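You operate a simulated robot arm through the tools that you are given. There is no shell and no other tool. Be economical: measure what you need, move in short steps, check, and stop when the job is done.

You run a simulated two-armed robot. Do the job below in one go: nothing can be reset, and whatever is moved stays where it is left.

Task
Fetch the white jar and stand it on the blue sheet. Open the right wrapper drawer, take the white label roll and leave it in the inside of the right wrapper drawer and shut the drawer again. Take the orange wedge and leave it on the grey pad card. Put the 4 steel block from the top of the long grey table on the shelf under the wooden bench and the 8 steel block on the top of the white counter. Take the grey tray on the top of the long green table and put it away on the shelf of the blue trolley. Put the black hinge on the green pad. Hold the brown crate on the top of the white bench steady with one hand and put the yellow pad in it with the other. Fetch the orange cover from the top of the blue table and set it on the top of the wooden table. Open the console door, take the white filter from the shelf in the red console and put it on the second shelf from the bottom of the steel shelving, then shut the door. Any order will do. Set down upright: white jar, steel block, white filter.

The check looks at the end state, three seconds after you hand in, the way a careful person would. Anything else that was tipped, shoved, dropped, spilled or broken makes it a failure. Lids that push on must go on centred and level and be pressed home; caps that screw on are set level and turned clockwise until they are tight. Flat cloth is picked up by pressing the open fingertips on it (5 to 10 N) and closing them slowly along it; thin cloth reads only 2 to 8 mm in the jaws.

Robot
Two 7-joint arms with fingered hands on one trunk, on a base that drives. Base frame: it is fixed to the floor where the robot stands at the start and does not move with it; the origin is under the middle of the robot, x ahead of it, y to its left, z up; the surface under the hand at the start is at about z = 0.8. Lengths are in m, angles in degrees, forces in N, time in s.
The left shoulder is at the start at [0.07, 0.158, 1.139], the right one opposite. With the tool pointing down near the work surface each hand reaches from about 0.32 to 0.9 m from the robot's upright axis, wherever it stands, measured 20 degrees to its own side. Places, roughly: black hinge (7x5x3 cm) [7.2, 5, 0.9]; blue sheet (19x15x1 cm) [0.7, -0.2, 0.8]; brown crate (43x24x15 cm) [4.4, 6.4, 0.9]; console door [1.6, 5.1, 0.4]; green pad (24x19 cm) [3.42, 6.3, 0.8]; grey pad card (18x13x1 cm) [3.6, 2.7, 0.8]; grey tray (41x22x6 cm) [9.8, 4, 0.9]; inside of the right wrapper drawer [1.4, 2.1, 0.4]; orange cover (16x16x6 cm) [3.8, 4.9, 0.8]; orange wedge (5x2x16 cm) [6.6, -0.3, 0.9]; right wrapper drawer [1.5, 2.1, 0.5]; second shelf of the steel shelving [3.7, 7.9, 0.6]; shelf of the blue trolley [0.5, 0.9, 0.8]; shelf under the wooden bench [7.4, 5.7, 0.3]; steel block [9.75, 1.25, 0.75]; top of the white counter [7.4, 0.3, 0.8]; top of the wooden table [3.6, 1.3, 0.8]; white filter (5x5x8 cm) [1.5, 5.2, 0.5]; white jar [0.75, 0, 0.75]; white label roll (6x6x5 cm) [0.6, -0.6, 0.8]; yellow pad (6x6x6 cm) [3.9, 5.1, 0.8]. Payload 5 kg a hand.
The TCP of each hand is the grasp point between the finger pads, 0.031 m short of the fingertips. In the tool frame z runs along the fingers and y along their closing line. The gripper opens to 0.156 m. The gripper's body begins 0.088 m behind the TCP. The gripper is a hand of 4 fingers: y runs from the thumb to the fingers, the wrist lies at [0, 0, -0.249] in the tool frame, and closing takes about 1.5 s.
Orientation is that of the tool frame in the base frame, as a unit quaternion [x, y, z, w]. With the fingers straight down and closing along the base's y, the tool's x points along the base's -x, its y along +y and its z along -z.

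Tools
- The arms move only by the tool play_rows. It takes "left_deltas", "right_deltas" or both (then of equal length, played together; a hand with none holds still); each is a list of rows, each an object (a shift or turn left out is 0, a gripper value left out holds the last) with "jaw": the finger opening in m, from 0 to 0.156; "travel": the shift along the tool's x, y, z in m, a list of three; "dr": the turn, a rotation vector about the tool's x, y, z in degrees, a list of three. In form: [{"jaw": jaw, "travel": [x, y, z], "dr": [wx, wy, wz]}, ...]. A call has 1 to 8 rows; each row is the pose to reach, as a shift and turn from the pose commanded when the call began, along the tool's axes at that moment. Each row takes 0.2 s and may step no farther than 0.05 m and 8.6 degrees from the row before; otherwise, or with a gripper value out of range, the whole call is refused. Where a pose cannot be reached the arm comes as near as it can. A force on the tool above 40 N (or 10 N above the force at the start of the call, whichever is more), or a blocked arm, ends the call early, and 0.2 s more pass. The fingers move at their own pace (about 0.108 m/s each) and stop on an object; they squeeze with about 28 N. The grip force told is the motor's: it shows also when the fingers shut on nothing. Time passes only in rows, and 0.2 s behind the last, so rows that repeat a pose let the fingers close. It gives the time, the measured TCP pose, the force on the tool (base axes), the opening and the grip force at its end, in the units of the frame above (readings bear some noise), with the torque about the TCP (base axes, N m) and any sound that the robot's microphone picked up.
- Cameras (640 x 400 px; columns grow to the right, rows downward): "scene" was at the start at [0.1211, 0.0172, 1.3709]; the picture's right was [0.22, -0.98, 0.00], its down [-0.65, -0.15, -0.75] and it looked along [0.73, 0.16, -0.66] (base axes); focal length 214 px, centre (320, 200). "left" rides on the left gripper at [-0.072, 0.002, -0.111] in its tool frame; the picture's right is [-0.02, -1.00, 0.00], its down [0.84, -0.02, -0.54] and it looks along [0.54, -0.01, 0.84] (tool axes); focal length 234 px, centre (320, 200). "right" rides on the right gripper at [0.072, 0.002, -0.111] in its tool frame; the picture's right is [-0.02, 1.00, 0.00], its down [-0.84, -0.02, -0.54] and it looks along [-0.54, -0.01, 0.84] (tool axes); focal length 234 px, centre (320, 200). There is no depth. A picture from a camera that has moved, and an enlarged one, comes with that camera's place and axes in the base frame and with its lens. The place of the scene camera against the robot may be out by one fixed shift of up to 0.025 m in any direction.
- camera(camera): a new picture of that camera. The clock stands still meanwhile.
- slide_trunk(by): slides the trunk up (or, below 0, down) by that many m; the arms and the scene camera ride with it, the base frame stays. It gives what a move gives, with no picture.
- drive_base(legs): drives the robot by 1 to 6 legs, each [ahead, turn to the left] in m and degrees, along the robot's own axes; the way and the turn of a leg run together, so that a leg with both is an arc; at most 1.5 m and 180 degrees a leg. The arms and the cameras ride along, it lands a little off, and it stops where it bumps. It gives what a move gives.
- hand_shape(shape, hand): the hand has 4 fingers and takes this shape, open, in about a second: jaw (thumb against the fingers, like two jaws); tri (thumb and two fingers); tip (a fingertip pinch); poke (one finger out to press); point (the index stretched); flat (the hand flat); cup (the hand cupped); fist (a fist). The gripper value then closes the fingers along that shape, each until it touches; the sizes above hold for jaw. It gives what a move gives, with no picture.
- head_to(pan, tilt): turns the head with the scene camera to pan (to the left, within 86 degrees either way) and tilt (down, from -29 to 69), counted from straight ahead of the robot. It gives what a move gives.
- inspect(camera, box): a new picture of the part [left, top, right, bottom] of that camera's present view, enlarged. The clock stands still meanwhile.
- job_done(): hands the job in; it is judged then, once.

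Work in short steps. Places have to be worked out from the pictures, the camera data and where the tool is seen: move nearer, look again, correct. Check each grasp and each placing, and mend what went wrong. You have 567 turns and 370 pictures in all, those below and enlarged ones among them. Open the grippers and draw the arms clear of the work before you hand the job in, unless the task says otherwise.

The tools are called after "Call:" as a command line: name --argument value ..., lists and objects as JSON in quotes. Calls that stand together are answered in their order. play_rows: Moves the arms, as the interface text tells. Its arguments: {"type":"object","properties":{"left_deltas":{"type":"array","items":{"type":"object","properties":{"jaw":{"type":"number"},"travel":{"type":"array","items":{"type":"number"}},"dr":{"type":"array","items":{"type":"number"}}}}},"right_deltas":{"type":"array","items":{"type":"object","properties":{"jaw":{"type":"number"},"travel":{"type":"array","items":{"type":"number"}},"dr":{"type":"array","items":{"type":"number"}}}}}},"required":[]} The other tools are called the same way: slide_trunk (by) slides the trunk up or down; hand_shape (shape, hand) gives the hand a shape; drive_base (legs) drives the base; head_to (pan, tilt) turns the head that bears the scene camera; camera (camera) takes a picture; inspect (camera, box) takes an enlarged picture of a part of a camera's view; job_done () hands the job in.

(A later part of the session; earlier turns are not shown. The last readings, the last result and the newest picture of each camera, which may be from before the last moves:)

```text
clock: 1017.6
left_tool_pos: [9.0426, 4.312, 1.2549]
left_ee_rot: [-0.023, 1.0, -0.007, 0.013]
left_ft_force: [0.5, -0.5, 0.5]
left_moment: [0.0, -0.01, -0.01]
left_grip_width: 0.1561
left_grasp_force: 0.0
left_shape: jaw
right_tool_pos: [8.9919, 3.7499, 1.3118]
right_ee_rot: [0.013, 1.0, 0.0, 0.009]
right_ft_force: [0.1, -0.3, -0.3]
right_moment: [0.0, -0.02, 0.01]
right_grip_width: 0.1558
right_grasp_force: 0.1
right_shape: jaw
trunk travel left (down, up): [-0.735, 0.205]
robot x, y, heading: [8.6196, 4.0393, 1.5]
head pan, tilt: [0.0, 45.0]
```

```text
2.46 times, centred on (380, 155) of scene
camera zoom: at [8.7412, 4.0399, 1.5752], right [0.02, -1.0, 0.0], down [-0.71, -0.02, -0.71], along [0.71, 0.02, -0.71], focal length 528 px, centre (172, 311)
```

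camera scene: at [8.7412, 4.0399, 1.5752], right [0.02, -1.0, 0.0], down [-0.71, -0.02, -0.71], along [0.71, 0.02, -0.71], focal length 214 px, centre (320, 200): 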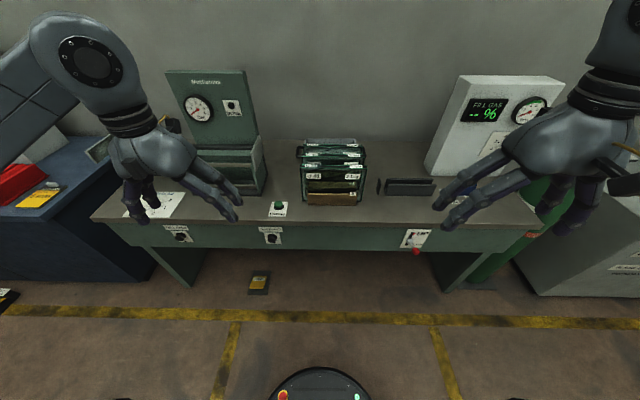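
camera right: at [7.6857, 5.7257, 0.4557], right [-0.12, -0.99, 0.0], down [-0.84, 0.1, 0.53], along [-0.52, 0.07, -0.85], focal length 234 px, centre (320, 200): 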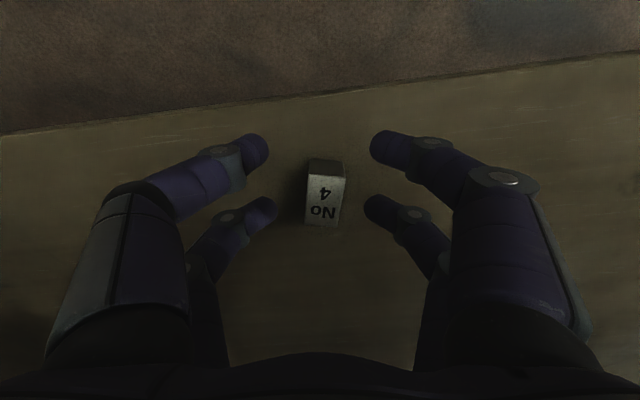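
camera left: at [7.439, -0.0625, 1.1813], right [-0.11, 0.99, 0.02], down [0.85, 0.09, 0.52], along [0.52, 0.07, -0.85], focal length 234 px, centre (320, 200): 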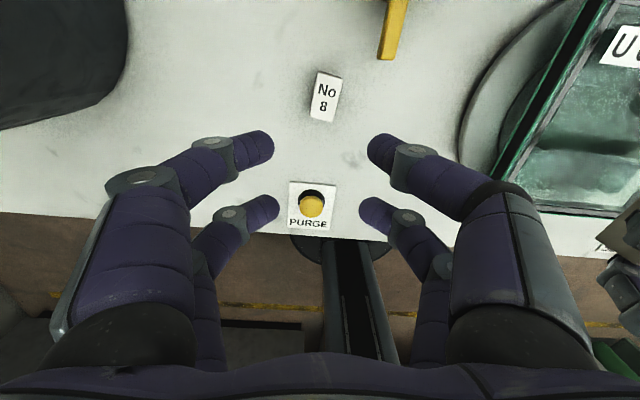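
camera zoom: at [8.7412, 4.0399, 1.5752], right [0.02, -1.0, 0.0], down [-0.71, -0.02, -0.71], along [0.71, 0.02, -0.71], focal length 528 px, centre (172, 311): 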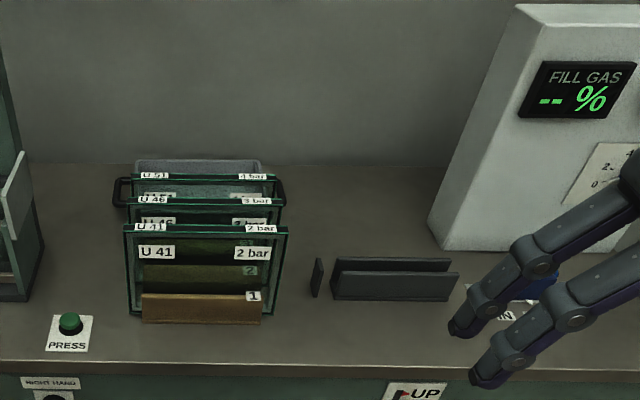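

The grey tray with black handles is behind the glass racks (centre ≈[9.81, 4.0]). I'll drive in under the table to x≈9.15 with hands high, then grip both handles.

Call:
drive_base --legs '[[0, -3], [0.52, 0]]'

Call:
head_to --pan 0 --tilt 50

Call:
camera --camera "scene"

```text
clock: 1021.0
left_tool_pos: [9.5663, 4.2809, 1.2566]
left_ee_rot: [-0.002, 1.0, -0.008, 0.012]
left_ft_force: [-0.2, -0.1, -0.7]
left_moment: [0.01, 0.05, -0.01]
left_grip_width: 0.1559
left_grasp_force: 0.0
left_shape: jaw
right_tool_pos: [9.4925, 3.7237, 1.3097]
right_ee_rot: [0.033, 0.999, 0.0, 0.009]
right_ft_force: [-1.4, 0.7, 0.1]
right_moment: [0.01, -0.03, 0.0]
right_grip_width: 0.156
right_grasp_force: 0.0
right_shape: jaw
trunk travel left (down, up): [-0.735, 0.205]
robot x, y, heading: [9.1323, 4.0275, -1.0]
head pan, tilt: [0.0, 45.0]
```

```text
clock: 1021.6
left_tool_pos: [9.5668, 4.2812, 1.2547]
left_ee_rot: [-0.004, 1.0, -0.008, 0.013]
left_ft_force: [0.2, -0.5, 0.0]
left_moment: [0.02, 0.01, 0.01]
left_grip_width: 0.1557
left_grasp_force: 0.0
left_shape: jaw
right_tool_pos: [9.4937, 3.7229, 1.3101]
right_ee_rot: [0.033, 0.999, 0.001, 0.008]
right_ft_force: [0.7, 0.3, 0.2]
right_moment: [0.02, 0.0, -0.01]
right_grip_width: 0.156
right_grasp_force: 0.2
right_shape: jaw
trunk travel left (down, up): [-0.735, 0.205]
robot x, y, heading: [9.1362, 4.0287, -1.0]
head pan, tilt: [0.0, 50.0]
```

```text
92 pictures are left
camera scene: at [9.2508, 4.0219, 1.5683], right [-0.02, -1.0, 0.0], down [-0.77, 0.01, -0.64], along [0.64, -0.01, -0.77], focal length 214 px, centre (320, 200)
```

scene: 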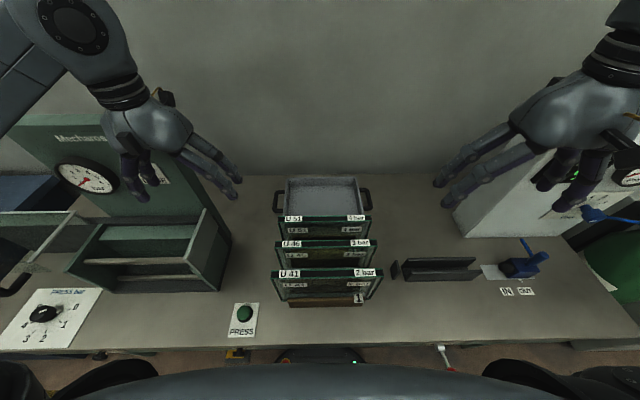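

Zoom in on the tray.

Call:
inspect --camera "scene" --box '[255, 160, 395, 250]'

```text
4.44 times, centred on (325, 205) of scene
camera zoom: at [9.2508, 4.0219, 1.5683], right [-0.02, -1.0, 0.0], down [-0.77, 0.01, -0.64], along [0.64, -0.01, -0.77], focal length 953 px, centre (298, 178)
```

zoom: 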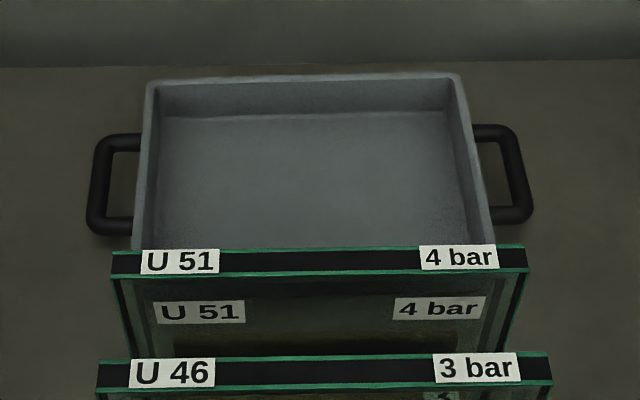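

Handle bars: left ≈[9.805, 4.197], right ≈[9.81, 3.807]. Move both hands above them with narrowed jaws.

Call:
play_rows --left_deltas '[{"travel": [-0.03, -0.01, 0], "jaw": 0.06}, {"travel": [-0.06, -0.02, 0]}, {"travel": [-0.09, -0.03, 0]}, {"travel": [-0.12, -0.04, 0.0]}, {"travel": [-0.15, -0.05, 0.02]}, {"travel": [-0.18, -0.06, 0.04]}, {"travel": [-0.21, -0.075, 0.06]}, {"travel": [-0.235, -0.081, 0.09]}]' --right_deltas '[{"travel": [-0.04, 0.01, 0], "jaw": 0.06}, {"travel": [-0.08, 0.025, 0]}, {"travel": [-0.12, 0.04, 0]}, {"travel": [-0.16, 0.055, 0.01]}, {"travel": [-0.2, 0.07, 0.03]}, {"travel": [-0.24, 0.085, 0.05]}, {"travel": [-0.275, 0.1, 0.08]}, {"travel": [-0.3055, 0.1045, 0.11]}]'

Call:
camera --camera "left"

Call:
camera --camera "right"

```text
clock: 1023.4
left_tool_pos: [9.7961, 4.2056, 1.1942]
left_ee_rot: [-0.008, 1.0, -0.011, 0.027]
left_ft_force: [0.0, -0.2, -0.6]
left_moment: [0.01, 0.01, -0.01]
left_grip_width: 0.0605
left_grasp_force: 0.1
left_shape: jaw
right_tool_pos: [9.7968, 3.8119, 1.2148]
right_ee_rot: [0.033, 0.999, -0.002, 0.013]
right_ft_force: [0.5, 0.3, 0.8]
right_moment: [-0.02, 0.0, 0.03]
right_grip_width: 0.0607
right_grasp_force: 0.1
right_shape: jaw
trunk travel left (down, up): [-0.735, 0.205]
robot x, y, heading: [9.1352, 4.0251, -0.9]
head pan, tilt: [0.0, 50.0]
```

```text
90 pictures are left
camera left: at [9.8623, 4.2117, 1.3099], right [0.04, -1.0, 0.03], down [-0.87, -0.02, 0.5], along [-0.5, -0.04, -0.87], focal length 234 px, centre (320, 200)
```

left: 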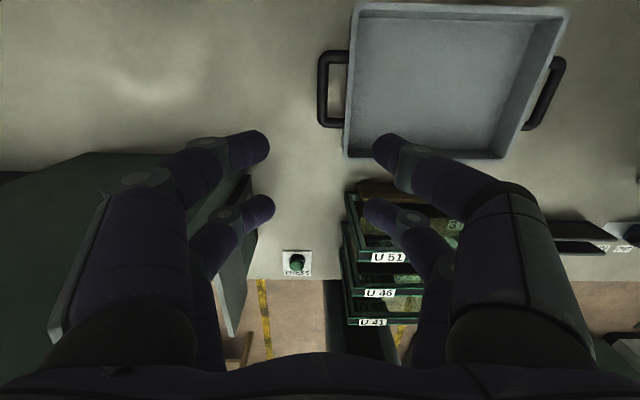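

```text
89 pictures are left
camera right: at [9.7212, 3.819, 1.3232], right [0.09, 1.0, 0.0], down [0.82, -0.07, 0.57], along [0.57, -0.05, -0.82], focal length 234 px, centre (320, 200)
```

right: 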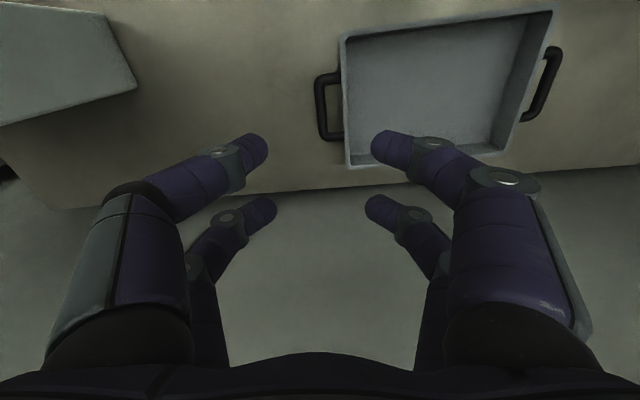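

Both bars are nearly under the hands. Correct and lower 20 cm, then look again.

Call:
play_rows --left_deltas '[{"travel": [-0.018, -0.003, 0.04], "jaw": 0.05}, {"travel": [-0.018, -0.003, 0.08]}, {"travel": [-0.018, -0.003, 0.12]}, {"travel": [-0.018, -0.003, 0.16]}, {"travel": [-0.018, -0.003, 0.2]}]' --right_deltas '[{"travel": [-0.014, 0.005, 0.04], "jaw": 0.05}, {"travel": [-0.014, 0.005, 0.08]}, {"travel": [-0.014, 0.005, 0.12]}, {"travel": [-0.014, 0.005, 0.16]}, {"travel": [-0.014, 0.005, 0.205]}]'

Call:
camera --camera "left"

Call:
camera --camera "right"

```text
clock: 1024.4
left_tool_pos: [9.8681, 4.2066, 1.1752]
left_ee_rot: [-0.018, 0.992, -0.02, 0.122]
left_ft_force: [0.5, -1.0, -0.4]
left_moment: [-0.04, 0.02, 0.0]
left_grip_width: 0.0502
left_grasp_force: 0.0
left_shape: jaw
right_tool_pos: [9.8118, 3.8095, 1.0668]
right_ee_rot: [0.031, 0.999, 0.003, 0.014]
right_ft_force: [0.4, 0.4, -0.3]
right_moment: [-0.02, 0.03, 0.0]
right_grip_width: 0.0502
right_grasp_force: 0.0
right_shape: jaw
trunk travel left (down, up): [-0.735, 0.205]
robot x, y, heading: [9.1345, 4.0259, -0.5]
head pan, tilt: [0.0, 50.0]
stopped in row 4 (left hand): the arm was blocked; the commanded pose is now the measured one
```

```text
88 pictures are left
camera left: at [9.9117, 4.2164, 1.3011], right [0.05, -1.0, 0.05], down [-0.94, -0.04, 0.33], along [-0.32, -0.07, -0.94], focal length 234 px, centre (320, 200)
```

left: 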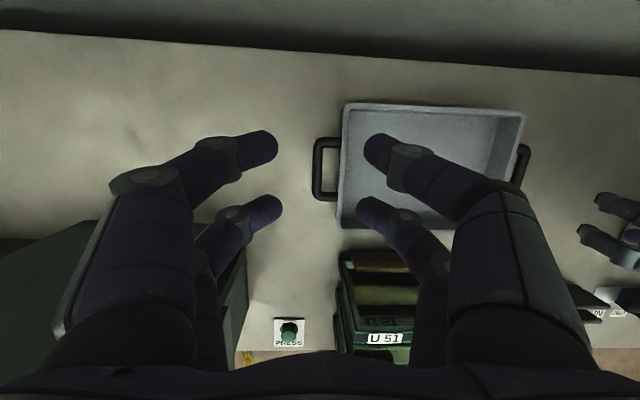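

```text
87 pictures are left
camera right: at [9.7359, 3.8156, 1.1758], right [0.09, 1.0, 0.01], down [0.82, -0.08, 0.57], along [0.57, -0.04, -0.82], focal length 234 px, centre (320, 200)
```

right: 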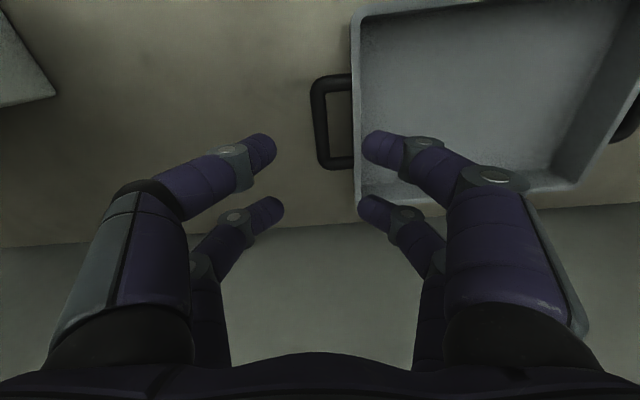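

The left arm is blocked by the gauge panel on the left. Retreat it up and back, then reposition the base about 0.25 m to the right.

Call:
play_rows --left_deltas '[{"travel": [0.03, -0.01, -0.03]}, {"travel": [0.06, -0.02, -0.06]}, {"travel": [0.1, -0.02, -0.08], "dr": [0, 4, 0]}, {"travel": [0.14, -0.02, -0.09], "dr": [0, 8, 0]}, {"travel": [0.18, -0.02, -0.1], "dr": [0, 12, 0]}, {"travel": [0.22, -0.02, -0.1], "dr": [0, 14, 0]}]' --right_deltas '[{"travel": [0.0, 0, -0.04]}, {"travel": [0.0, 0, -0.08]}, {"travel": [0.03, 0, -0.12]}, {"travel": [0.07, 0, -0.15]}, {"travel": [0.11, 0, -0.17]}, {"travel": [0.15, 0, -0.17]}]'

Call:
camera --camera "scene"

```text
clock: 1025.8
left_tool_pos: [9.6513, 4.1817, 1.1976]
left_ee_rot: [-0.01, 0.999, -0.021, -0.025]
left_ft_force: [-0.4, 0.5, 0.2]
left_moment: [-0.02, -0.03, 0.02]
left_grip_width: 0.0506
left_grasp_force: 0.0
left_shape: jaw
right_tool_pos: [9.6808, 3.8216, 1.2227]
right_ee_rot: [0.034, 0.999, -0.001, 0.005]
right_ft_force: [-1.0, 0.0, 0.0]
right_moment: [-0.02, -0.06, 0.02]
right_grip_width: 0.0501
right_grasp_force: 0.0
right_shape: jaw
trunk travel left (down, up): [-0.735, 0.205]
robot x, y, heading: [9.1322, 4.0268, -1.1]
head pan, tilt: [0.0, 50.0]
```

```text
86 pictures are left
camera scene: at [9.2483, 4.0229, 1.5685], right [-0.02, -1.0, 0.0], down [-0.76, 0.01, -0.64], along [0.64, -0.01, -0.76], focal length 214 px, centre (320, 200)
```

scene: 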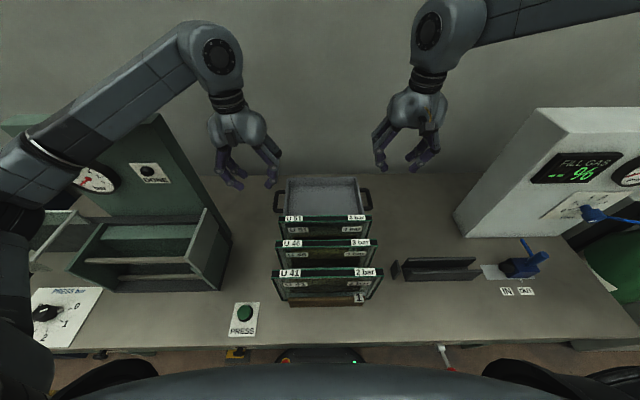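

Raise the trunk to its top so the left arm reaches down nearly straight, clear of the panel, and move 4 cm forward.

Call:
slide_trunk --by 0.2

Call:
drive_base --legs '[[0.05, 0]]'

Call:
play_rows --left_deltas '[{"travel": [-0.02, 0.0, 0.04], "dr": [0, -1.5, 0]}, {"travel": [-0.04, 0.0, 0.08], "dr": [0, -3, 0]}, {"travel": [-0.06, 0.005, 0.12], "dr": [0, -3, 0]}, {"travel": [-0.08, 0.01, 0.16], "dr": [0, -3, 0]}, {"travel": [-0.1, 0.015, 0.2], "dr": [0, -3, 0]}, {"travel": [-0.11, 0.015, 0.245], "dr": [0, -3, 0]}, {"travel": [-0.12, 0.015, 0.285], "dr": [0, -3, 0]}, {"travel": [-0.12, 0.015, 0.325], "dr": [0, -3, 0]}]'

Call:
camera --camera "left"

Call:
camera --camera "scene"

```text
clock: 1028.0
left_tool_pos: [9.6548, 4.1831, 1.3958]
left_ee_rot: [-0.009, 0.999, -0.021, -0.025]
left_ft_force: [0.5, 1.8, -0.4]
left_moment: [0.03, -0.01, 0.02]
left_grip_width: 0.0502
left_grasp_force: 0.0
left_shape: jaw
right_tool_pos: [9.6834, 3.8207, 1.4211]
right_ee_rot: [0.034, 0.999, 0.0, 0.003]
right_ft_force: [0.5, 0.5, 0.1]
right_moment: [0.01, 0.01, 0.02]
right_grip_width: 0.0502
right_grasp_force: 0.0
right_shape: jaw
trunk travel left (down, up): [-0.935, 0.005]
robot x, y, heading: [9.1344, 4.0291, -1.1]
head pan, tilt: [0.0, 50.0]
```

```text
clock: 1028.9
left_tool_pos: [9.6941, 4.1818, 1.3983]
left_ee_rot: [-0.01, 1.0, -0.021, -0.021]
left_ft_force: [-0.4, 0.0, -0.2]
left_moment: [0.0, -0.01, -0.03]
left_grip_width: 0.0503
left_grasp_force: 0.0
left_shape: jaw
right_tool_pos: [9.7219, 3.8205, 1.4266]
right_ee_rot: [0.032, 0.999, 0.001, 0.008]
right_ft_force: [0.5, 0.3, -1.2]
right_moment: [0.02, 0.01, -0.01]
right_grip_width: 0.05
right_grasp_force: 0.0
right_shape: jaw
trunk travel left (down, up): [-0.935, 0.005]
robot x, y, heading: [9.1851, 4.0269, -1.0]
head pan, tilt: [0.0, 50.0]
```

```text
clock: 1030.9
left_tool_pos: [9.8231, 4.1873, 1.1016]
left_ee_rot: [-0.017, 0.999, -0.027, 0.034]
left_ft_force: [-0.1, -0.2, -0.6]
left_moment: [-0.02, 0.01, 0.02]
left_grip_width: 0.0503
left_grasp_force: 0.1
left_shape: jaw
right_tool_pos: [9.7196, 3.8185, 1.4259]
right_ee_rot: [0.032, 0.999, 0.001, 0.008]
right_ft_force: [0.4, 0.5, 0.5]
right_moment: [0.01, -0.02, 0.0]
right_grip_width: 0.0501
right_grasp_force: 0.0
right_shape: jaw
trunk travel left (down, up): [-0.935, 0.005]
robot x, y, heading: [9.1811, 4.0271, -0.7]
head pan, tilt: [0.0, 50.0]
stopped in row 8 (left hand): the arm was blocked; the commanded pose is now the measured one
```

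```text
85 pictures are left
camera left: at [9.8877, 4.1973, 1.2171], right [0.06, -1.0, 0.06], down [-0.87, -0.02, 0.49], along [-0.48, -0.08, -0.87], focal length 234 px, centre (320, 200)
```

left: 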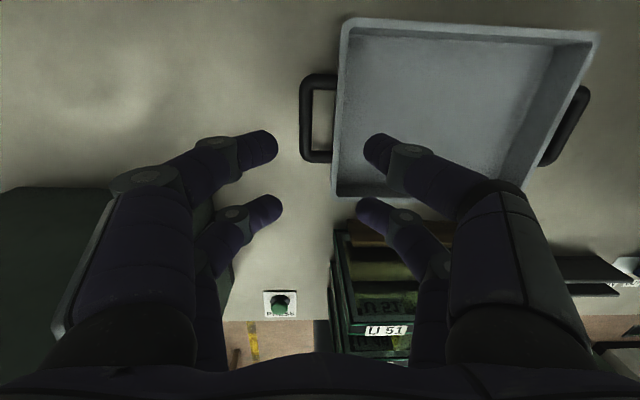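

```text
84 pictures are left
camera scene: at [9.2895, 4.0175, 1.7681], right [-0.01, -1.0, 0.0], down [-0.76, 0.01, -0.65], along [0.65, -0.01, -0.76], focal length 214 px, centre (320, 200)
```

scene: 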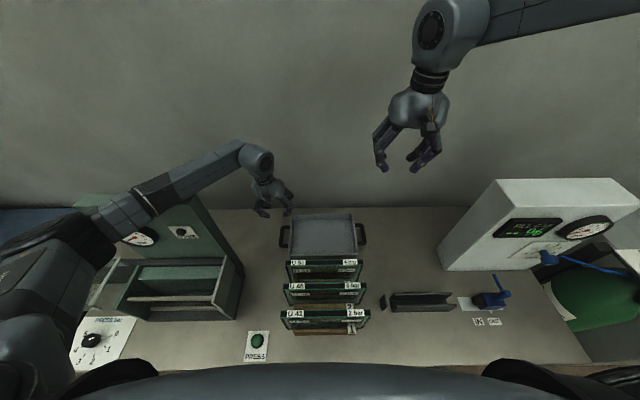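

The left forearm still meets the gauge panel. Raise, back out, and come in 0.2 m further right with a slight left heading.

Call:
play_rows --left_deltas '[{"travel": [0.0, 0, -0.04]}, {"travel": [0.02, 0, -0.08]}, {"travel": [0.05, -0.01, -0.12]}, {"travel": [0.08, -0.02, -0.16]}, {"travel": [0.12, -0.03, -0.19]}, {"travel": [0.16, -0.04, -0.2]}]'

Call:
drive_base --legs '[[-0.4, 0], [0, -28], [0.45, 0], [0, 38]]'

Call:
camera --camera "scene"

```text
refused: row 3 steps farther than a row can; nothing moved
```

```text
clock: 1032.3
left_tool_pos: [9.6282, 4.2842, 1.129]
left_ee_rot: [-0.144, 0.985, -0.01, 0.091]
left_ft_force: [3.7, 8.3, -1.7]
left_moment: [-0.75, 0.38, -0.13]
left_grip_width: 0.0495
left_grasp_force: 0.0
left_shape: jaw
right_tool_pos: [9.4858, 3.8227, 1.4247]
right_ee_rot: [0.105, 0.993, 0.023, 0.051]
right_ft_force: [1.9, 0.2, -0.1]
right_moment: [-0.07, 0.18, 0.06]
right_grip_width: 0.05
right_grasp_force: 0.0
right_shape: jaw
trunk travel left (down, up): [-0.935, 0.005]
robot x, y, heading: [9.0694, 4.0275, -1.6]
head pan, tilt: [0.0, 50.0]
stopped in leg 1: the robot was blocked; the commanded pose is now the measured one
```

```text
83 pictures are left
camera scene: at [9.1971, 4.0313, 1.7661], right [-0.02, -1.0, 0.01], down [-0.77, 0.01, -0.64], along [0.64, -0.02, -0.77], focal length 214 px, centre (320, 200)
```

scene: 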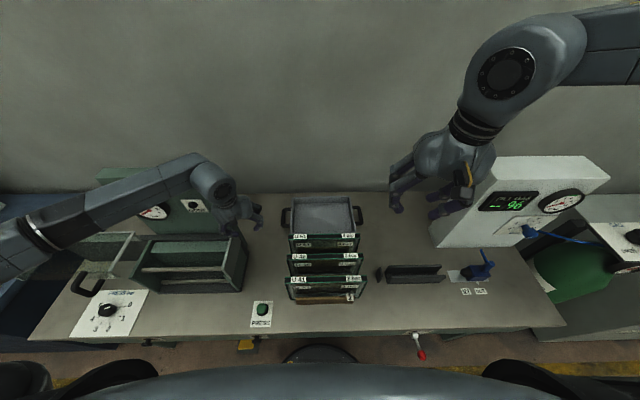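

The raise was refused and the left hand caught on the machine. Raise it straight up in small steps now.

Call:
play_rows --left_deltas '[{"travel": [0.0, 0, -0.02]}, {"travel": [0.0, 0, -0.05]}, {"travel": [0.0, 0, -0.09]}, {"travel": [0.0, -0.01, -0.13]}, {"travel": [0.0, -0.02, -0.17]}, {"travel": [0.0, -0.03, -0.2]}]'

Call:
camera --camera "scene"

```text
clock: 1033.4
left_tool_pos: [9.6034, 4.2537, 1.2812]
left_ee_rot: [-0.154, 0.984, -0.01, 0.09]
left_ft_force: [1.1, 0.8, 1.2]
left_moment: [-0.05, 0.15, -0.04]
left_grip_width: 0.0501
left_grasp_force: 0.1
left_shape: jaw
right_tool_pos: [9.4702, 3.8123, 1.3984]
right_ee_rot: [0.108, 0.994, 0.025, 0.014]
right_ft_force: [1.6, -0.6, -0.5]
right_moment: [0.08, 0.14, 0.02]
right_grip_width: 0.0496
right_grasp_force: 0.0
right_shape: jaw
trunk travel left (down, up): [-0.935, 0.005]
robot x, y, heading: [9.0789, 4.0253, -1.6]
head pan, tilt: [0.0, 50.0]
stopped in row 5 (right hand): the arm was blocked; the commanded pose is now the measured one
```

```text
82 pictures are left
camera scene: at [9.2534, 4.0146, 1.7689], right [-0.03, -1.0, 0.0], down [-0.79, 0.02, -0.62], along [0.61, -0.01, -0.79], focal length 214 px, centre (320, 200)
```

scene: 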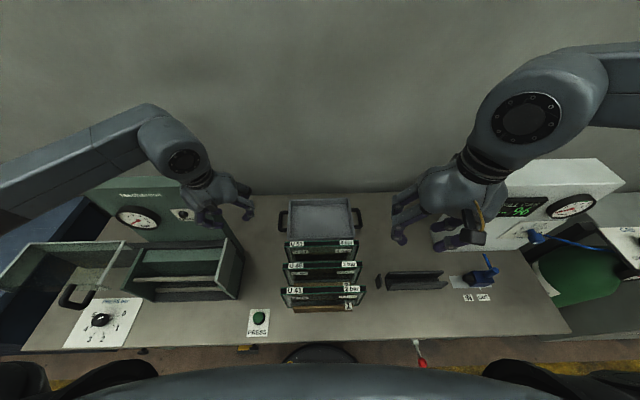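

The robot leans a bit; back out gently now that both hands are high.

Call:
drive_base --legs '[[-0.2, 0]]'

Call:
drive_base --legs '[[-0.25, 0]]'

Call:
camera --camera "scene"

```text
clock: 1034.1
left_tool_pos: [9.6026, 4.2432, 1.2699]
left_ee_rot: [-0.129, 0.988, -0.015, 0.084]
left_ft_force: [0.6, -0.1, -1.4]
left_moment: [0.01, 0.17, 0.03]
left_grip_width: 0.05
left_grasp_force: 0.0
left_shape: jaw
right_tool_pos: [9.4831, 3.8161, 1.4061]
right_ee_rot: [0.1, 0.994, 0.023, 0.039]
right_ft_force: [1.2, -0.3, -1.2]
right_moment: [0.04, 0.07, -0.01]
right_grip_width: 0.05
right_grasp_force: 0.0
right_shape: jaw
trunk travel left (down, up): [-0.935, 0.005]
robot x, y, heading: [9.0697, 4.0266, -1.5]
head pan, tilt: [0.0, 50.0]
stopped in leg 1: the robot was blocked; the commanded pose is now the measured one
```

```text
clock: 1035.1
left_tool_pos: [9.4313, 4.25, 1.3088]
left_ee_rot: [-0.132, 0.982, -0.021, 0.132]
left_ft_force: [-1.1, -0.1, -0.1]
left_moment: [0.04, -0.01, 0.01]
left_grip_width: 0.0501
left_grasp_force: 0.1
left_shape: jaw
right_tool_pos: [9.3093, 3.8277, 1.4244]
right_ee_rot: [0.104, 0.991, 0.03, 0.076]
right_ft_force: [-2.8, 2.3, -1.7]
right_moment: [-0.22, -0.34, -0.04]
right_grip_width: 0.05
right_grasp_force: 0.2
right_shape: jaw
trunk travel left (down, up): [-0.935, 0.005]
robot x, y, heading: [9.0314, 4.0284, -1.5]
head pan, tilt: [0.0, 50.0]
stopped in leg 1: the robot was blocked; the commanded pose is now the measured one
```

```text
81 pictures are left
camera scene: at [9.0902, 4.028, 1.776], right [-0.03, -1.0, 0.0], down [-0.74, 0.02, -0.67], along [0.67, -0.02, -0.74], focal length 214 px, centre (320, 200)
```

scene: 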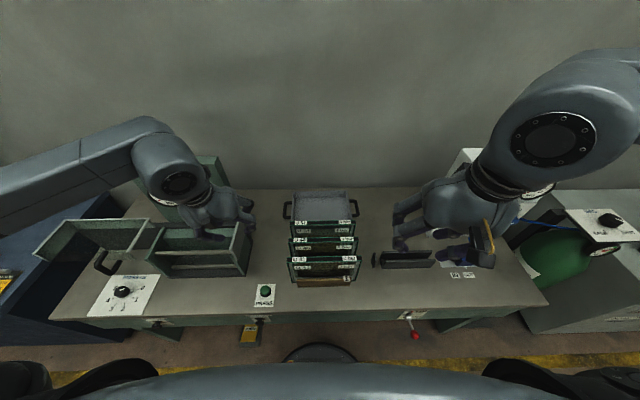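

Lower the trunk a little to stabilise, then continue backing.

Call:
slide_trunk --by -0.12

Call:
drive_base --legs '[[-0.25, 0]]'

Call:
camera --camera "scene"

```text
clock: 1035.9
left_tool_pos: [9.4092, 4.2464, 1.2494]
left_ee_rot: [-0.131, 0.981, -0.02, 0.142]
left_ft_force: [-2.9, -0.7, 1.3]
left_moment: [0.04, -0.24, 0.02]
left_grip_width: 0.0502
left_grasp_force: 0.0
left_shape: jaw
right_tool_pos: [9.3291, 3.814, 1.3878]
right_ee_rot: [0.141, 0.983, 0.046, 0.109]
right_ft_force: [-2.5, 0.7, -0.9]
right_moment: [-0.05, -0.29, -0.05]
right_grip_width: 0.0501
right_grasp_force: 0.1
right_shape: jaw
trunk travel left (down, up): [-0.871, 0.069]
robot x, y, heading: [9.0335, 4.0276, -1.6]
head pan, tilt: [0.0, 50.0]
stopped: the arm was blocked; the commanded pose is now the measured one
```

```text
clock: 1037.2
left_tool_pos: [9.3324, 4.2543, 1.2182]
left_ee_rot: [-0.139, 0.983, -0.012, 0.121]
left_ft_force: [-0.8, 0.0, -0.3]
left_moment: [-0.03, -0.12, 0.02]
left_grip_width: 0.0498
left_grasp_force: 0.1
left_shape: jaw
right_tool_pos: [9.2847, 3.8047, 1.417]
right_ee_rot: [0.157, 0.971, 0.068, 0.168]
right_ft_force: [-0.6, -0.3, 3.6]
right_moment: [0.0, 0.01, 0.0]
right_grip_width: 0.05
right_grasp_force: 0.1
right_shape: jaw
trunk travel left (down, up): [-0.871, 0.069]
robot x, y, heading: [8.9195, 4.0344, -1.6]
head pan, tilt: [0.0, 50.0]
stopped in leg 1: the robot was blocked; the commanded pose is now the measured one
```

```text
80 pictures are left
camera scene: at [8.9914, 4.028, 1.7104], right [-0.03, -1.0, 0.0], down [-0.75, 0.02, -0.66], along [0.66, -0.02, -0.75], focal length 214 px, centre (320, 200)
```

scene: 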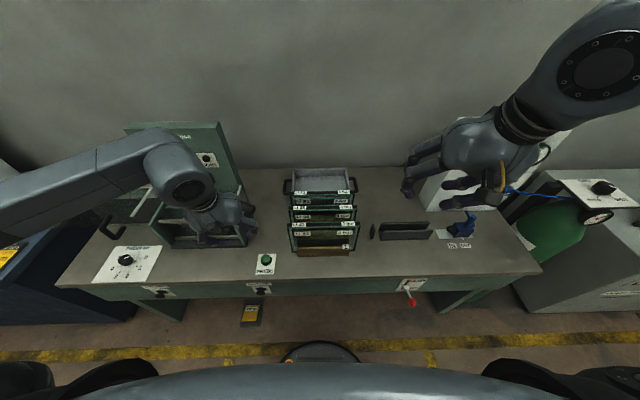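

Progress; back out another 0.25 m.

Call:
drive_base --legs '[[-0.25, 0]]'

Call:
slide_trunk --by -0.2

Call:
camera --camera "scene"

```text
clock: 1037.9
left_tool_pos: [9.3386, 4.2868, 1.2305]
left_ee_rot: [-0.218, 0.964, -0.016, 0.15]
left_ft_force: [0.6, 2.0, -0.1]
left_moment: [-0.06, 0.13, 0.0]
left_grip_width: 0.0501
left_grasp_force: 0.0
left_shape: jaw
right_tool_pos: [9.2615, 3.7922, 1.3563]
right_ee_rot: [0.229, 0.97, 0.065, 0.041]
right_ft_force: [1.9, -0.6, 0.2]
right_moment: [0.03, 0.15, 0.03]
right_grip_width: 0.0503
right_grasp_force: 0.0
right_shape: jaw
trunk travel left (down, up): [-0.871, 0.069]
robot x, y, heading: [8.9197, 4.0327, -1.5]
head pan, tilt: [0.0, 50.0]
stopped in leg 1: the robot was blocked; the commanded pose is now the measured one
```

```text
clock: 1038.2
left_tool_pos: [9.2688, 4.2791, 1.2409]
left_ee_rot: [-0.187, 0.969, -0.015, 0.16]
left_ft_force: [-2.5, -1.2, 0.0]
left_moment: [0.14, -0.25, 0.03]
left_grip_width: 0.0499
left_grasp_force: 0.0
left_shape: jaw
right_tool_pos: [9.2046, 3.8, 1.3814]
right_ee_rot: [0.203, 0.972, 0.069, 0.1]
right_ft_force: [-1.9, 2.0, -0.4]
right_moment: [-0.13, -0.17, -0.03]
right_grip_width: 0.05
right_grasp_force: 0.1
right_shape: jaw
trunk travel left (down, up): [-0.868, 0.072]
robot x, y, heading: [8.9164, 4.031, -1.5]
head pan, tilt: [0.0, 50.0]
stopped: the arm was blocked; the commanded pose is now the measured one
```

```text
79 pictures are left
camera scene: at [8.9843, 4.027, 1.7088], right [-0.03, -1.0, 0.0], down [-0.75, 0.02, -0.66], along [0.66, -0.02, -0.75], focal length 214 px, centre (320, 200)
```

scene: 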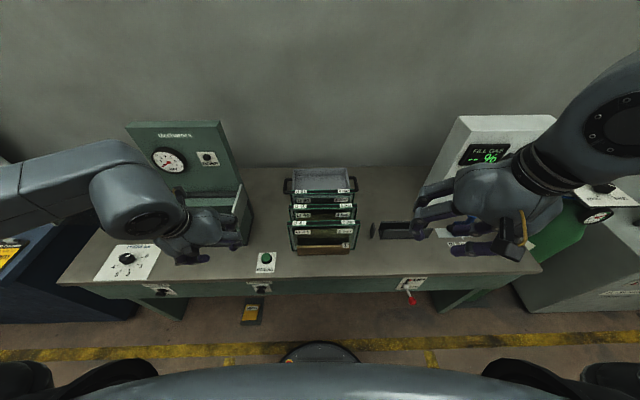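

The robot is rocking; hold still to let it settle.

Call:
play_rows --left_deltas '[{"travel": [0, 0, 0]}, {"travel": [0, 0, 0]}, {"travel": [0, 0, 0]}, {"travel": [0, 0, 0]}, {"travel": [0, 0, 0]}]'

Call:
play_rows --left_deltas '[{"travel": [0, 0, 0]}, {"travel": [0, 0, 0]}, {"travel": [0, 0, 0]}, {"travel": [0, 0, 0]}, {"travel": [0, 0, 0]}]'

Call:
play_rows --left_deltas '[{"travel": [0, 0, 0]}, {"travel": [0, 0, 0]}, {"travel": [0, 0, 0]}, {"travel": [0, 0, 0]}, {"travel": [0, 0, 0]}]'

```text
clock: 1039.5
left_tool_pos: [9.3144, 4.2757, 1.2253]
left_ee_rot: [-0.187, 0.972, -0.012, 0.143]
left_ft_force: [1.1, -1.3, 0.2]
left_moment: [-0.03, 0.08, 0.05]
left_grip_width: 0.05
left_grasp_force: 0.0
left_shape: jaw
right_tool_pos: [9.252, 3.7989, 1.3662]
right_ee_rot: [0.204, 0.973, 0.067, 0.08]
right_ft_force: [0.7, 0.3, 0.2]
right_moment: [0.02, 0.15, 0.01]
right_grip_width: 0.0498
right_grasp_force: 0.0
right_shape: jaw
trunk travel left (down, up): [-0.868, 0.072]
robot x, y, heading: [8.92, 4.0252, -1.5]
head pan, tilt: [0.0, 50.0]
```

```text
clock: 1040.7
left_tool_pos: [9.3083, 4.2764, 1.2263]
left_ee_rot: [-0.188, 0.971, -0.013, 0.146]
left_ft_force: [-0.2, -0.9, 0.2]
left_moment: [0.0, 0.01, -0.02]
left_grip_width: 0.05
left_grasp_force: 0.0
left_shape: jaw
right_tool_pos: [9.2444, 3.7994, 1.3676]
right_ee_rot: [0.205, 0.973, 0.067, 0.084]
right_ft_force: [1.3, -0.1, -0.2]
right_moment: [0.03, 0.02, -0.04]
right_grip_width: 0.0498
right_grasp_force: 0.0
right_shape: jaw
trunk travel left (down, up): [-0.868, 0.072]
robot x, y, heading: [8.9183, 4.0331, -1.5]
head pan, tilt: [0.0, 50.0]
```

```text
clock: 1041.8
left_tool_pos: [9.3077, 4.2768, 1.2273]
left_ee_rot: [-0.189, 0.971, -0.013, 0.147]
left_ft_force: [0.4, -0.7, 1.0]
left_moment: [0.02, 0.01, -0.04]
left_grip_width: 0.0501
left_grasp_force: 0.1
left_shape: jaw
right_tool_pos: [9.2437, 3.7994, 1.3692]
right_ee_rot: [0.204, 0.973, 0.068, 0.085]
right_ft_force: [-1.0, -0.5, -0.3]
right_moment: [0.0, 0.0, 0.0]
right_grip_width: 0.0501
right_grasp_force: 0.1
right_shape: jaw
trunk travel left (down, up): [-0.868, 0.072]
robot x, y, heading: [8.9161, 4.0335, -1.3]
head pan, tilt: [0.0, 50.0]
```

Settled. Lower the trunk in two steps and back out.

Call:
slide_trunk --by -0.13

Call:
drive_base --legs '[[-0.2, 0]]'

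Call:
slide_trunk --by -0.15

Call:
camera --camera "scene"

```text
clock: 1043.4
left_tool_pos: [9.3061, 4.2761, 1.0985]
left_ee_rot: [-0.188, 0.971, -0.013, 0.147]
left_ft_force: [0.1, 0.0, 0.7]
left_moment: [-0.02, 0.01, -0.01]
left_grip_width: 0.0499
left_grasp_force: 0.1
left_shape: jaw
right_tool_pos: [9.2435, 3.7989, 1.239]
right_ee_rot: [0.204, 0.973, 0.068, 0.085]
right_ft_force: [-0.6, -1.1, -0.5]
right_moment: [0.04, 0.02, -0.02]
right_grip_width: 0.0499
right_grasp_force: 0.1
right_shape: jaw
trunk travel left (down, up): [-0.738, 0.202]
robot x, y, heading: [8.9156, 4.0314, -1.4]
head pan, tilt: [0.0, 50.0]
```

```text
clock: 1045.0
left_tool_pos: [9.1053, 4.2829, 1.0974]
left_ee_rot: [-0.19, 0.971, -0.012, 0.146]
left_ft_force: [-0.6, -0.5, 0.1]
left_moment: [-0.03, -0.02, 0.0]
left_grip_width: 0.0501
left_grasp_force: 0.1
left_shape: jaw
right_tool_pos: [9.0443, 3.8062, 1.2378]
right_ee_rot: [0.202, 0.973, 0.067, 0.084]
right_ft_force: [0.1, 0.6, -0.1]
right_moment: [0.01, 0.03, 0.03]
right_grip_width: 0.05
right_grasp_force: 0.1
right_shape: jaw
trunk travel left (down, up): [-0.738, 0.202]
robot x, y, heading: [8.715, 4.0379, -1.3]
head pan, tilt: [0.0, 50.0]
```

```text
clock: 1046.8
left_tool_pos: [9.1047, 4.2846, 0.9478]
left_ee_rot: [-0.189, 0.971, -0.013, 0.147]
left_ft_force: [-0.2, -0.6, -0.1]
left_moment: [-0.01, 0.01, 0.03]
left_grip_width: 0.0499
left_grasp_force: 0.1
left_shape: jaw
right_tool_pos: [9.0411, 3.805, 1.0897]
right_ee_rot: [0.203, 0.973, 0.067, 0.085]
right_ft_force: [-0.7, 0.3, -1.5]
right_moment: [-0.01, -0.04, 0.02]
right_grip_width: 0.0503
right_grasp_force: 0.0
right_shape: jaw
trunk travel left (down, up): [-0.588, 0.352]
robot x, y, heading: [8.7171, 4.0379, -1.2]
head pan, tilt: [0.0, 50.0]
```

```text
78 pictures are left
camera scene: at [8.8318, 4.0305, 1.4221], right [-0.02, -1.0, 0.0], down [-0.77, 0.02, -0.64], along [0.64, -0.01, -0.77], focal length 214 px, centre (320, 200)
```

scene: 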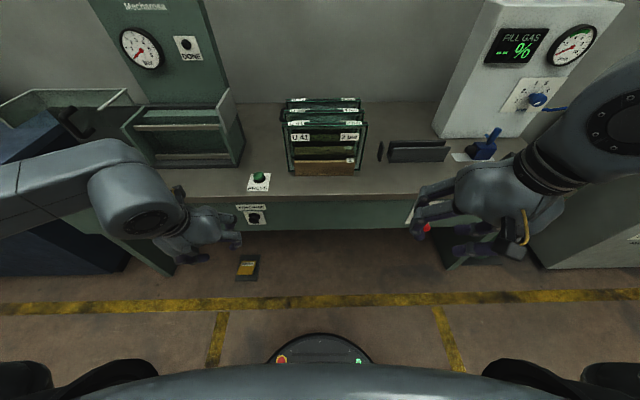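

Table items are intact. Restore both hands' orientation first.

Call:
play_rows --right_deltas '[{"dr": [2, 2.4, -5.6], "travel": [0, 0, -0.02]}, {"dr": [4, 4.9, -11.2], "travel": [0, 0, -0.04]}, {"dr": [6, 7.4, -16.8], "travel": [0, 0, -0.05]}, {"dr": [7.9, 9.8, -22.4], "travel": [0, 0, -0.06]}]' --left_deltas '[{"dr": [-0.3, 4.2, 5.8], "travel": [0, -0.01, -0.04]}, {"dr": [-0.6, 8.5, 11.5], "travel": [0, -0.02, -0.08]}, {"dr": [-1, 12.7, 17.2], "travel": [0, -0.03, -0.12]}, {"dr": [-1.3, 17, 23], "travel": [0, -0.04, -0.16]}]'

Call:
slide_trunk --by 0.2

Call:
drive_base --legs '[[0, -25], [0.3, 0], [0, 30], [0.22, 0]]'

Call:
camera --camera "scene"

```text
clock: 1047.8
left_tool_pos: [9.0739, 4.2382, 1.1001]
left_ee_rot: [0.01, 1.0, 0.002, -0.005]
left_ft_force: [0.5, -0.2, 5.5]
left_moment: [0.01, -0.02, 0.0]
left_grip_width: 0.0501
left_grasp_force: 0.1
left_shape: jaw
left hand out of reach, approached as far as the arm can: row 1
right_tool_pos: [9.0328, 3.7965, 1.147]
right_ee_rot: [0.008, 1.0, 0.001, -0.002]
right_ft_force: [0.6, 0.3, 0.9]
right_moment: [0.02, 0.03, 0.03]
right_grip_width: 0.0499
right_grasp_force: 0.0
right_shape: jaw
trunk travel left (down, up): [-0.588, 0.352]
robot x, y, heading: [8.7168, 4.0335, -1.2]
head pan, tilt: [0.0, 50.0]
```

```text
clock: 1050.0
left_tool_pos: [9.0714, 4.2385, 1.3015]
left_ee_rot: [0.01, 1.0, 0.0, 0.0]
left_ft_force: [-0.1, -0.6, -0.3]
left_moment: [0.01, -0.03, -0.03]
left_grip_width: 0.0503
left_grasp_force: 0.0
left_shape: jaw
right_tool_pos: [9.0308, 3.7979, 1.3486]
right_ee_rot: [0.009, 1.0, 0.0, 0.0]
right_ft_force: [0.3, -0.6, 0.9]
right_moment: [0.01, -0.01, -0.02]
right_grip_width: 0.0498
right_grasp_force: 0.1
right_shape: jaw
trunk travel left (down, up): [-0.788, 0.152]
robot x, y, heading: [8.7164, 4.0348, -1.2]
head pan, tilt: [0.0, 50.0]
```

```text
clock: 1056.0
left_tool_pos: [9.546, 4.1611, 1.3021]
left_ee_rot: [-0.041, 0.999, 0.0, 0.002]
left_ft_force: [-0.7, 0.2, 0.3]
left_moment: [-0.05, 0.02, -0.03]
left_grip_width: 0.0505
left_grasp_force: 0.1
left_shape: jaw
right_tool_pos: [9.5475, 3.7177, 1.3468]
right_ee_rot: [-0.041, 0.999, 0.0, 0.0]
right_ft_force: [-0.2, -1.0, -0.5]
right_moment: [-0.02, -0.03, 0.0]
right_grip_width: 0.05
right_grasp_force: 0.1
right_shape: jaw
trunk travel left (down, up): [-0.788, 0.152]
robot x, y, heading: [9.2129, 3.9221, 4.5]
head pan, tilt: [0.0, 50.0]
```

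```text
77 pictures are left
camera scene: at [9.3261, 3.931, 1.6222], right [0.08, -1.0, 0.0], down [-0.76, -0.06, -0.64], along [0.64, 0.05, -0.77], focal length 214 px, centre (320, 200)
```

scene: 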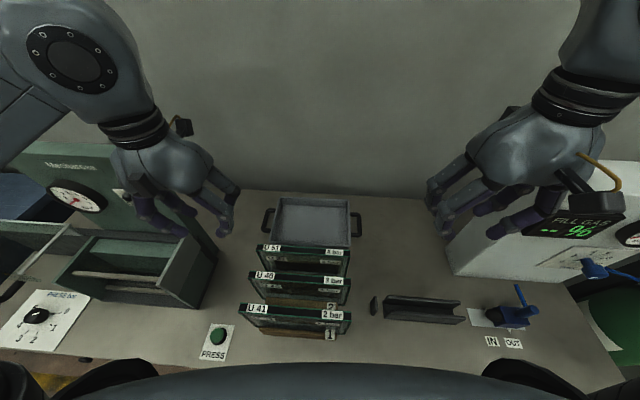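

Robot is now further right and turned slightly. Try the left hand over the left handle again, step by step.

Call:
play_rows --left_deltas '[{"travel": [-0.045, 0.002, 0.0]}, {"travel": [-0.09, 0.004, 0.0]}, {"travel": [-0.135, 0.006, 0.01]}, {"travel": [-0.18, 0.008, 0.02]}, {"travel": [-0.225, 0.01, 0.03]}, {"travel": [-0.262, 0.012, 0.06]}, {"travel": [-0.266, 0.012, 0.1]}, {"travel": [-0.266, 0.012, 0.14]}]'

Call:
camera --camera "scene"

Call:
camera --camera "left"

```text
clock: 1057.8
left_tool_pos: [9.8129, 4.195, 1.1717]
left_ee_rot: [-0.042, 0.999, 0.001, 0.009]
left_ft_force: [-0.5, -0.5, 0.8]
left_moment: [0.01, -0.02, -0.01]
left_grip_width: 0.0502
left_grasp_force: 0.0
left_shape: jaw
right_tool_pos: [9.5465, 3.7132, 1.3512]
right_ee_rot: [-0.04, 0.999, 0.002, 0.001]
right_ft_force: [0.6, -0.4, -0.2]
right_moment: [-0.01, -0.03, 0.0]
right_grip_width: 0.0499
right_grasp_force: 0.1
right_shape: jaw
trunk travel left (down, up): [-0.788, 0.152]
robot x, y, heading: [9.2141, 3.9236, 4.4]
head pan, tilt: [0.0, 50.0]
```

```text
76 pictures are left
camera scene: at [9.3235, 3.9257, 1.6249], right [0.08, -1.0, 0.0], down [-0.76, -0.06, -0.65], along [0.64, 0.05, -0.76], focal length 214 px, centre (320, 200)
```

scene: 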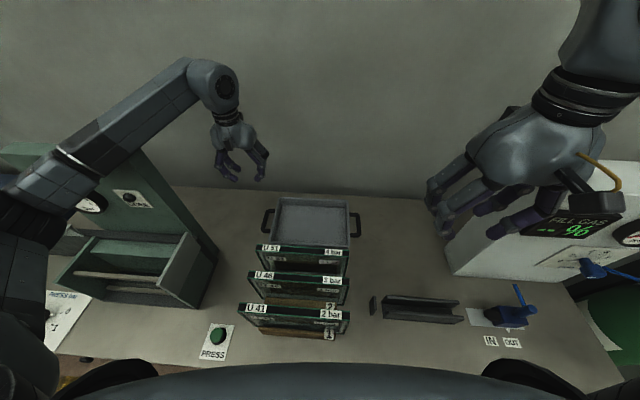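

```text
75 pictures are left
camera left: at [9.8845, 4.2025, 1.286], right [0.11, -0.99, 0.0], down [-0.84, -0.09, 0.53], along [-0.53, -0.06, -0.85], focal length 234 px, centre (320, 200)
```

left: 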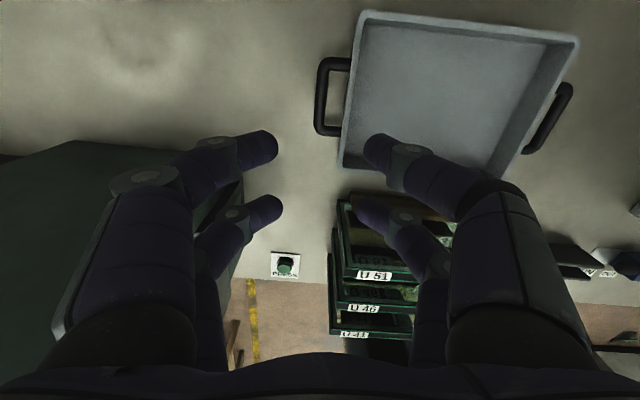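

No blockage now. Descend 20 cm over the left handle.

Call:
play_rows --left_deltas '[{"travel": [-0.005, -0.003, 0.04]}, {"travel": [-0.011, -0.003, 0.08]}, {"travel": [-0.011, -0.003, 0.12]}, {"travel": [-0.011, -0.003, 0.16]}, {"travel": [-0.011, -0.003, 0.2]}]'

Call:
camera --camera "left"

```text
clock: 1058.8
left_tool_pos: [9.8782, 4.1984, 1.162]
left_ee_rot: [-0.051, 0.992, -0.002, 0.115]
left_ft_force: [0.2, 0.2, 0.3]
left_moment: [-0.02, 0.0, 0.01]
left_grip_width: 0.0501
left_grasp_force: 0.0
left_shape: jaw
right_tool_pos: [9.5335, 3.7074, 1.3499]
right_ee_rot: [-0.041, 0.999, 0.004, 0.005]
right_ft_force: [-0.1, -0.4, 0.0]
right_moment: [0.11, -0.02, 0.02]
right_grip_width: 0.0499
right_grasp_force: 0.1
right_shape: jaw
trunk travel left (down, up): [-0.788, 0.152]
robot x, y, heading: [9.2134, 3.9229, 4.7]
head pan, tilt: [0.0, 50.0]
stopped in row 4 (left hand): the arm was blocked; the commanded pose is now the measured one
```

```text
74 pictures are left
camera left: at [9.9218, 4.2067, 1.2873], right [0.12, -0.99, 0.02], down [-0.93, -0.11, 0.34], along [-0.33, -0.06, -0.94], focal length 234 px, centre (320, 200)
```

left: 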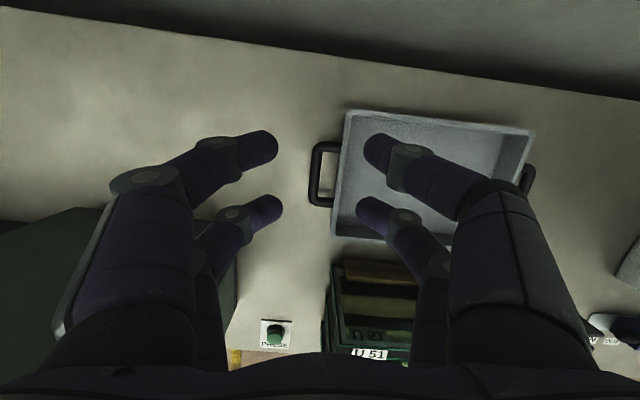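

Blocked again by the panel. Raise the left hand, back out, and come in further right (y≈3.76, heading ~10°).

Call:
play_rows --left_deltas '[{"travel": [0.02, 0, -0.03]}, {"travel": [0.04, 0, -0.06], "dr": [0, 4, 0]}, {"travel": [0.06, 0, -0.09], "dr": [0, 8, 0]}, {"travel": [0.09, 0, -0.12], "dr": [0, 11, 0]}, {"travel": [0.13, 0, -0.14], "dr": [0, 13, 0]}, {"travel": [0.17, 0, -0.15], "dr": [0, 13, 0]}, {"travel": [0.21, 0, -0.15], "dr": [0, 13, 0]}, {"travel": [0.25, 0, -0.15], "dr": [0, 13, 0]}]'

Call:
drive_base --legs '[[-0.3, 0], [0, -33], [0.32, 0], [0, 38]]'

Call:
camera --camera "scene"

```text
clock: 1060.6
left_tool_pos: [9.6109, 4.1854, 1.2369]
left_ee_rot: [-0.05, 0.999, -0.012, -0.015]
left_ft_force: [-0.1, 0.3, 0.2]
left_moment: [-0.01, -0.07, 0.04]
left_grip_width: 0.0503
left_grasp_force: 0.1
left_shape: jaw
right_tool_pos: [9.5473, 3.7236, 1.3495]
right_ee_rot: [-0.04, 0.999, -0.002, 0.0]
right_ft_force: [-0.1, 0.4, 0.8]
right_moment: [-0.01, -0.03, 0.0]
right_grip_width: 0.05
right_grasp_force: 0.1
right_shape: jaw
trunk travel left (down, up): [-0.788, 0.152]
robot x, y, heading: [9.2113, 3.924, 4.4]
head pan, tilt: [0.0, 50.0]
```

```text
clock: 1067.7
left_tool_pos: [9.5672, 4.0557, 1.2371]
left_ee_rot: [-0.108, 0.994, -0.013, -0.014]
left_ft_force: [0.7, 0.2, 0.1]
left_moment: [-0.01, -0.01, 0.01]
left_grip_width: 0.0502
left_grasp_force: 0.0
left_shape: jaw
right_tool_pos: [9.5589, 3.5904, 1.349]
right_ee_rot: [-0.099, 0.995, -0.001, 0.001]
right_ft_force: [-0.2, 0.4, 0.3]
right_moment: [0.01, -0.01, -0.02]
right_grip_width: 0.0502
right_grasp_force: 0.1
right_shape: jaw
trunk travel left (down, up): [-0.788, 0.152]
robot x, y, heading: [9.1997, 3.7501, 11.4]
head pan, tilt: [0.0, 50.0]
```

```text
73 pictures are left
camera scene: at [9.3142, 3.7737, 1.622], right [0.2, -0.98, 0.0], down [-0.75, -0.15, -0.64], along [0.63, 0.13, -0.77], focal length 214 px, centre (320, 200)
```

scene: 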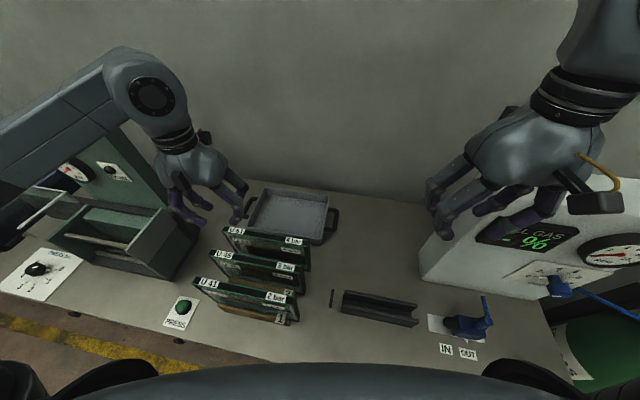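

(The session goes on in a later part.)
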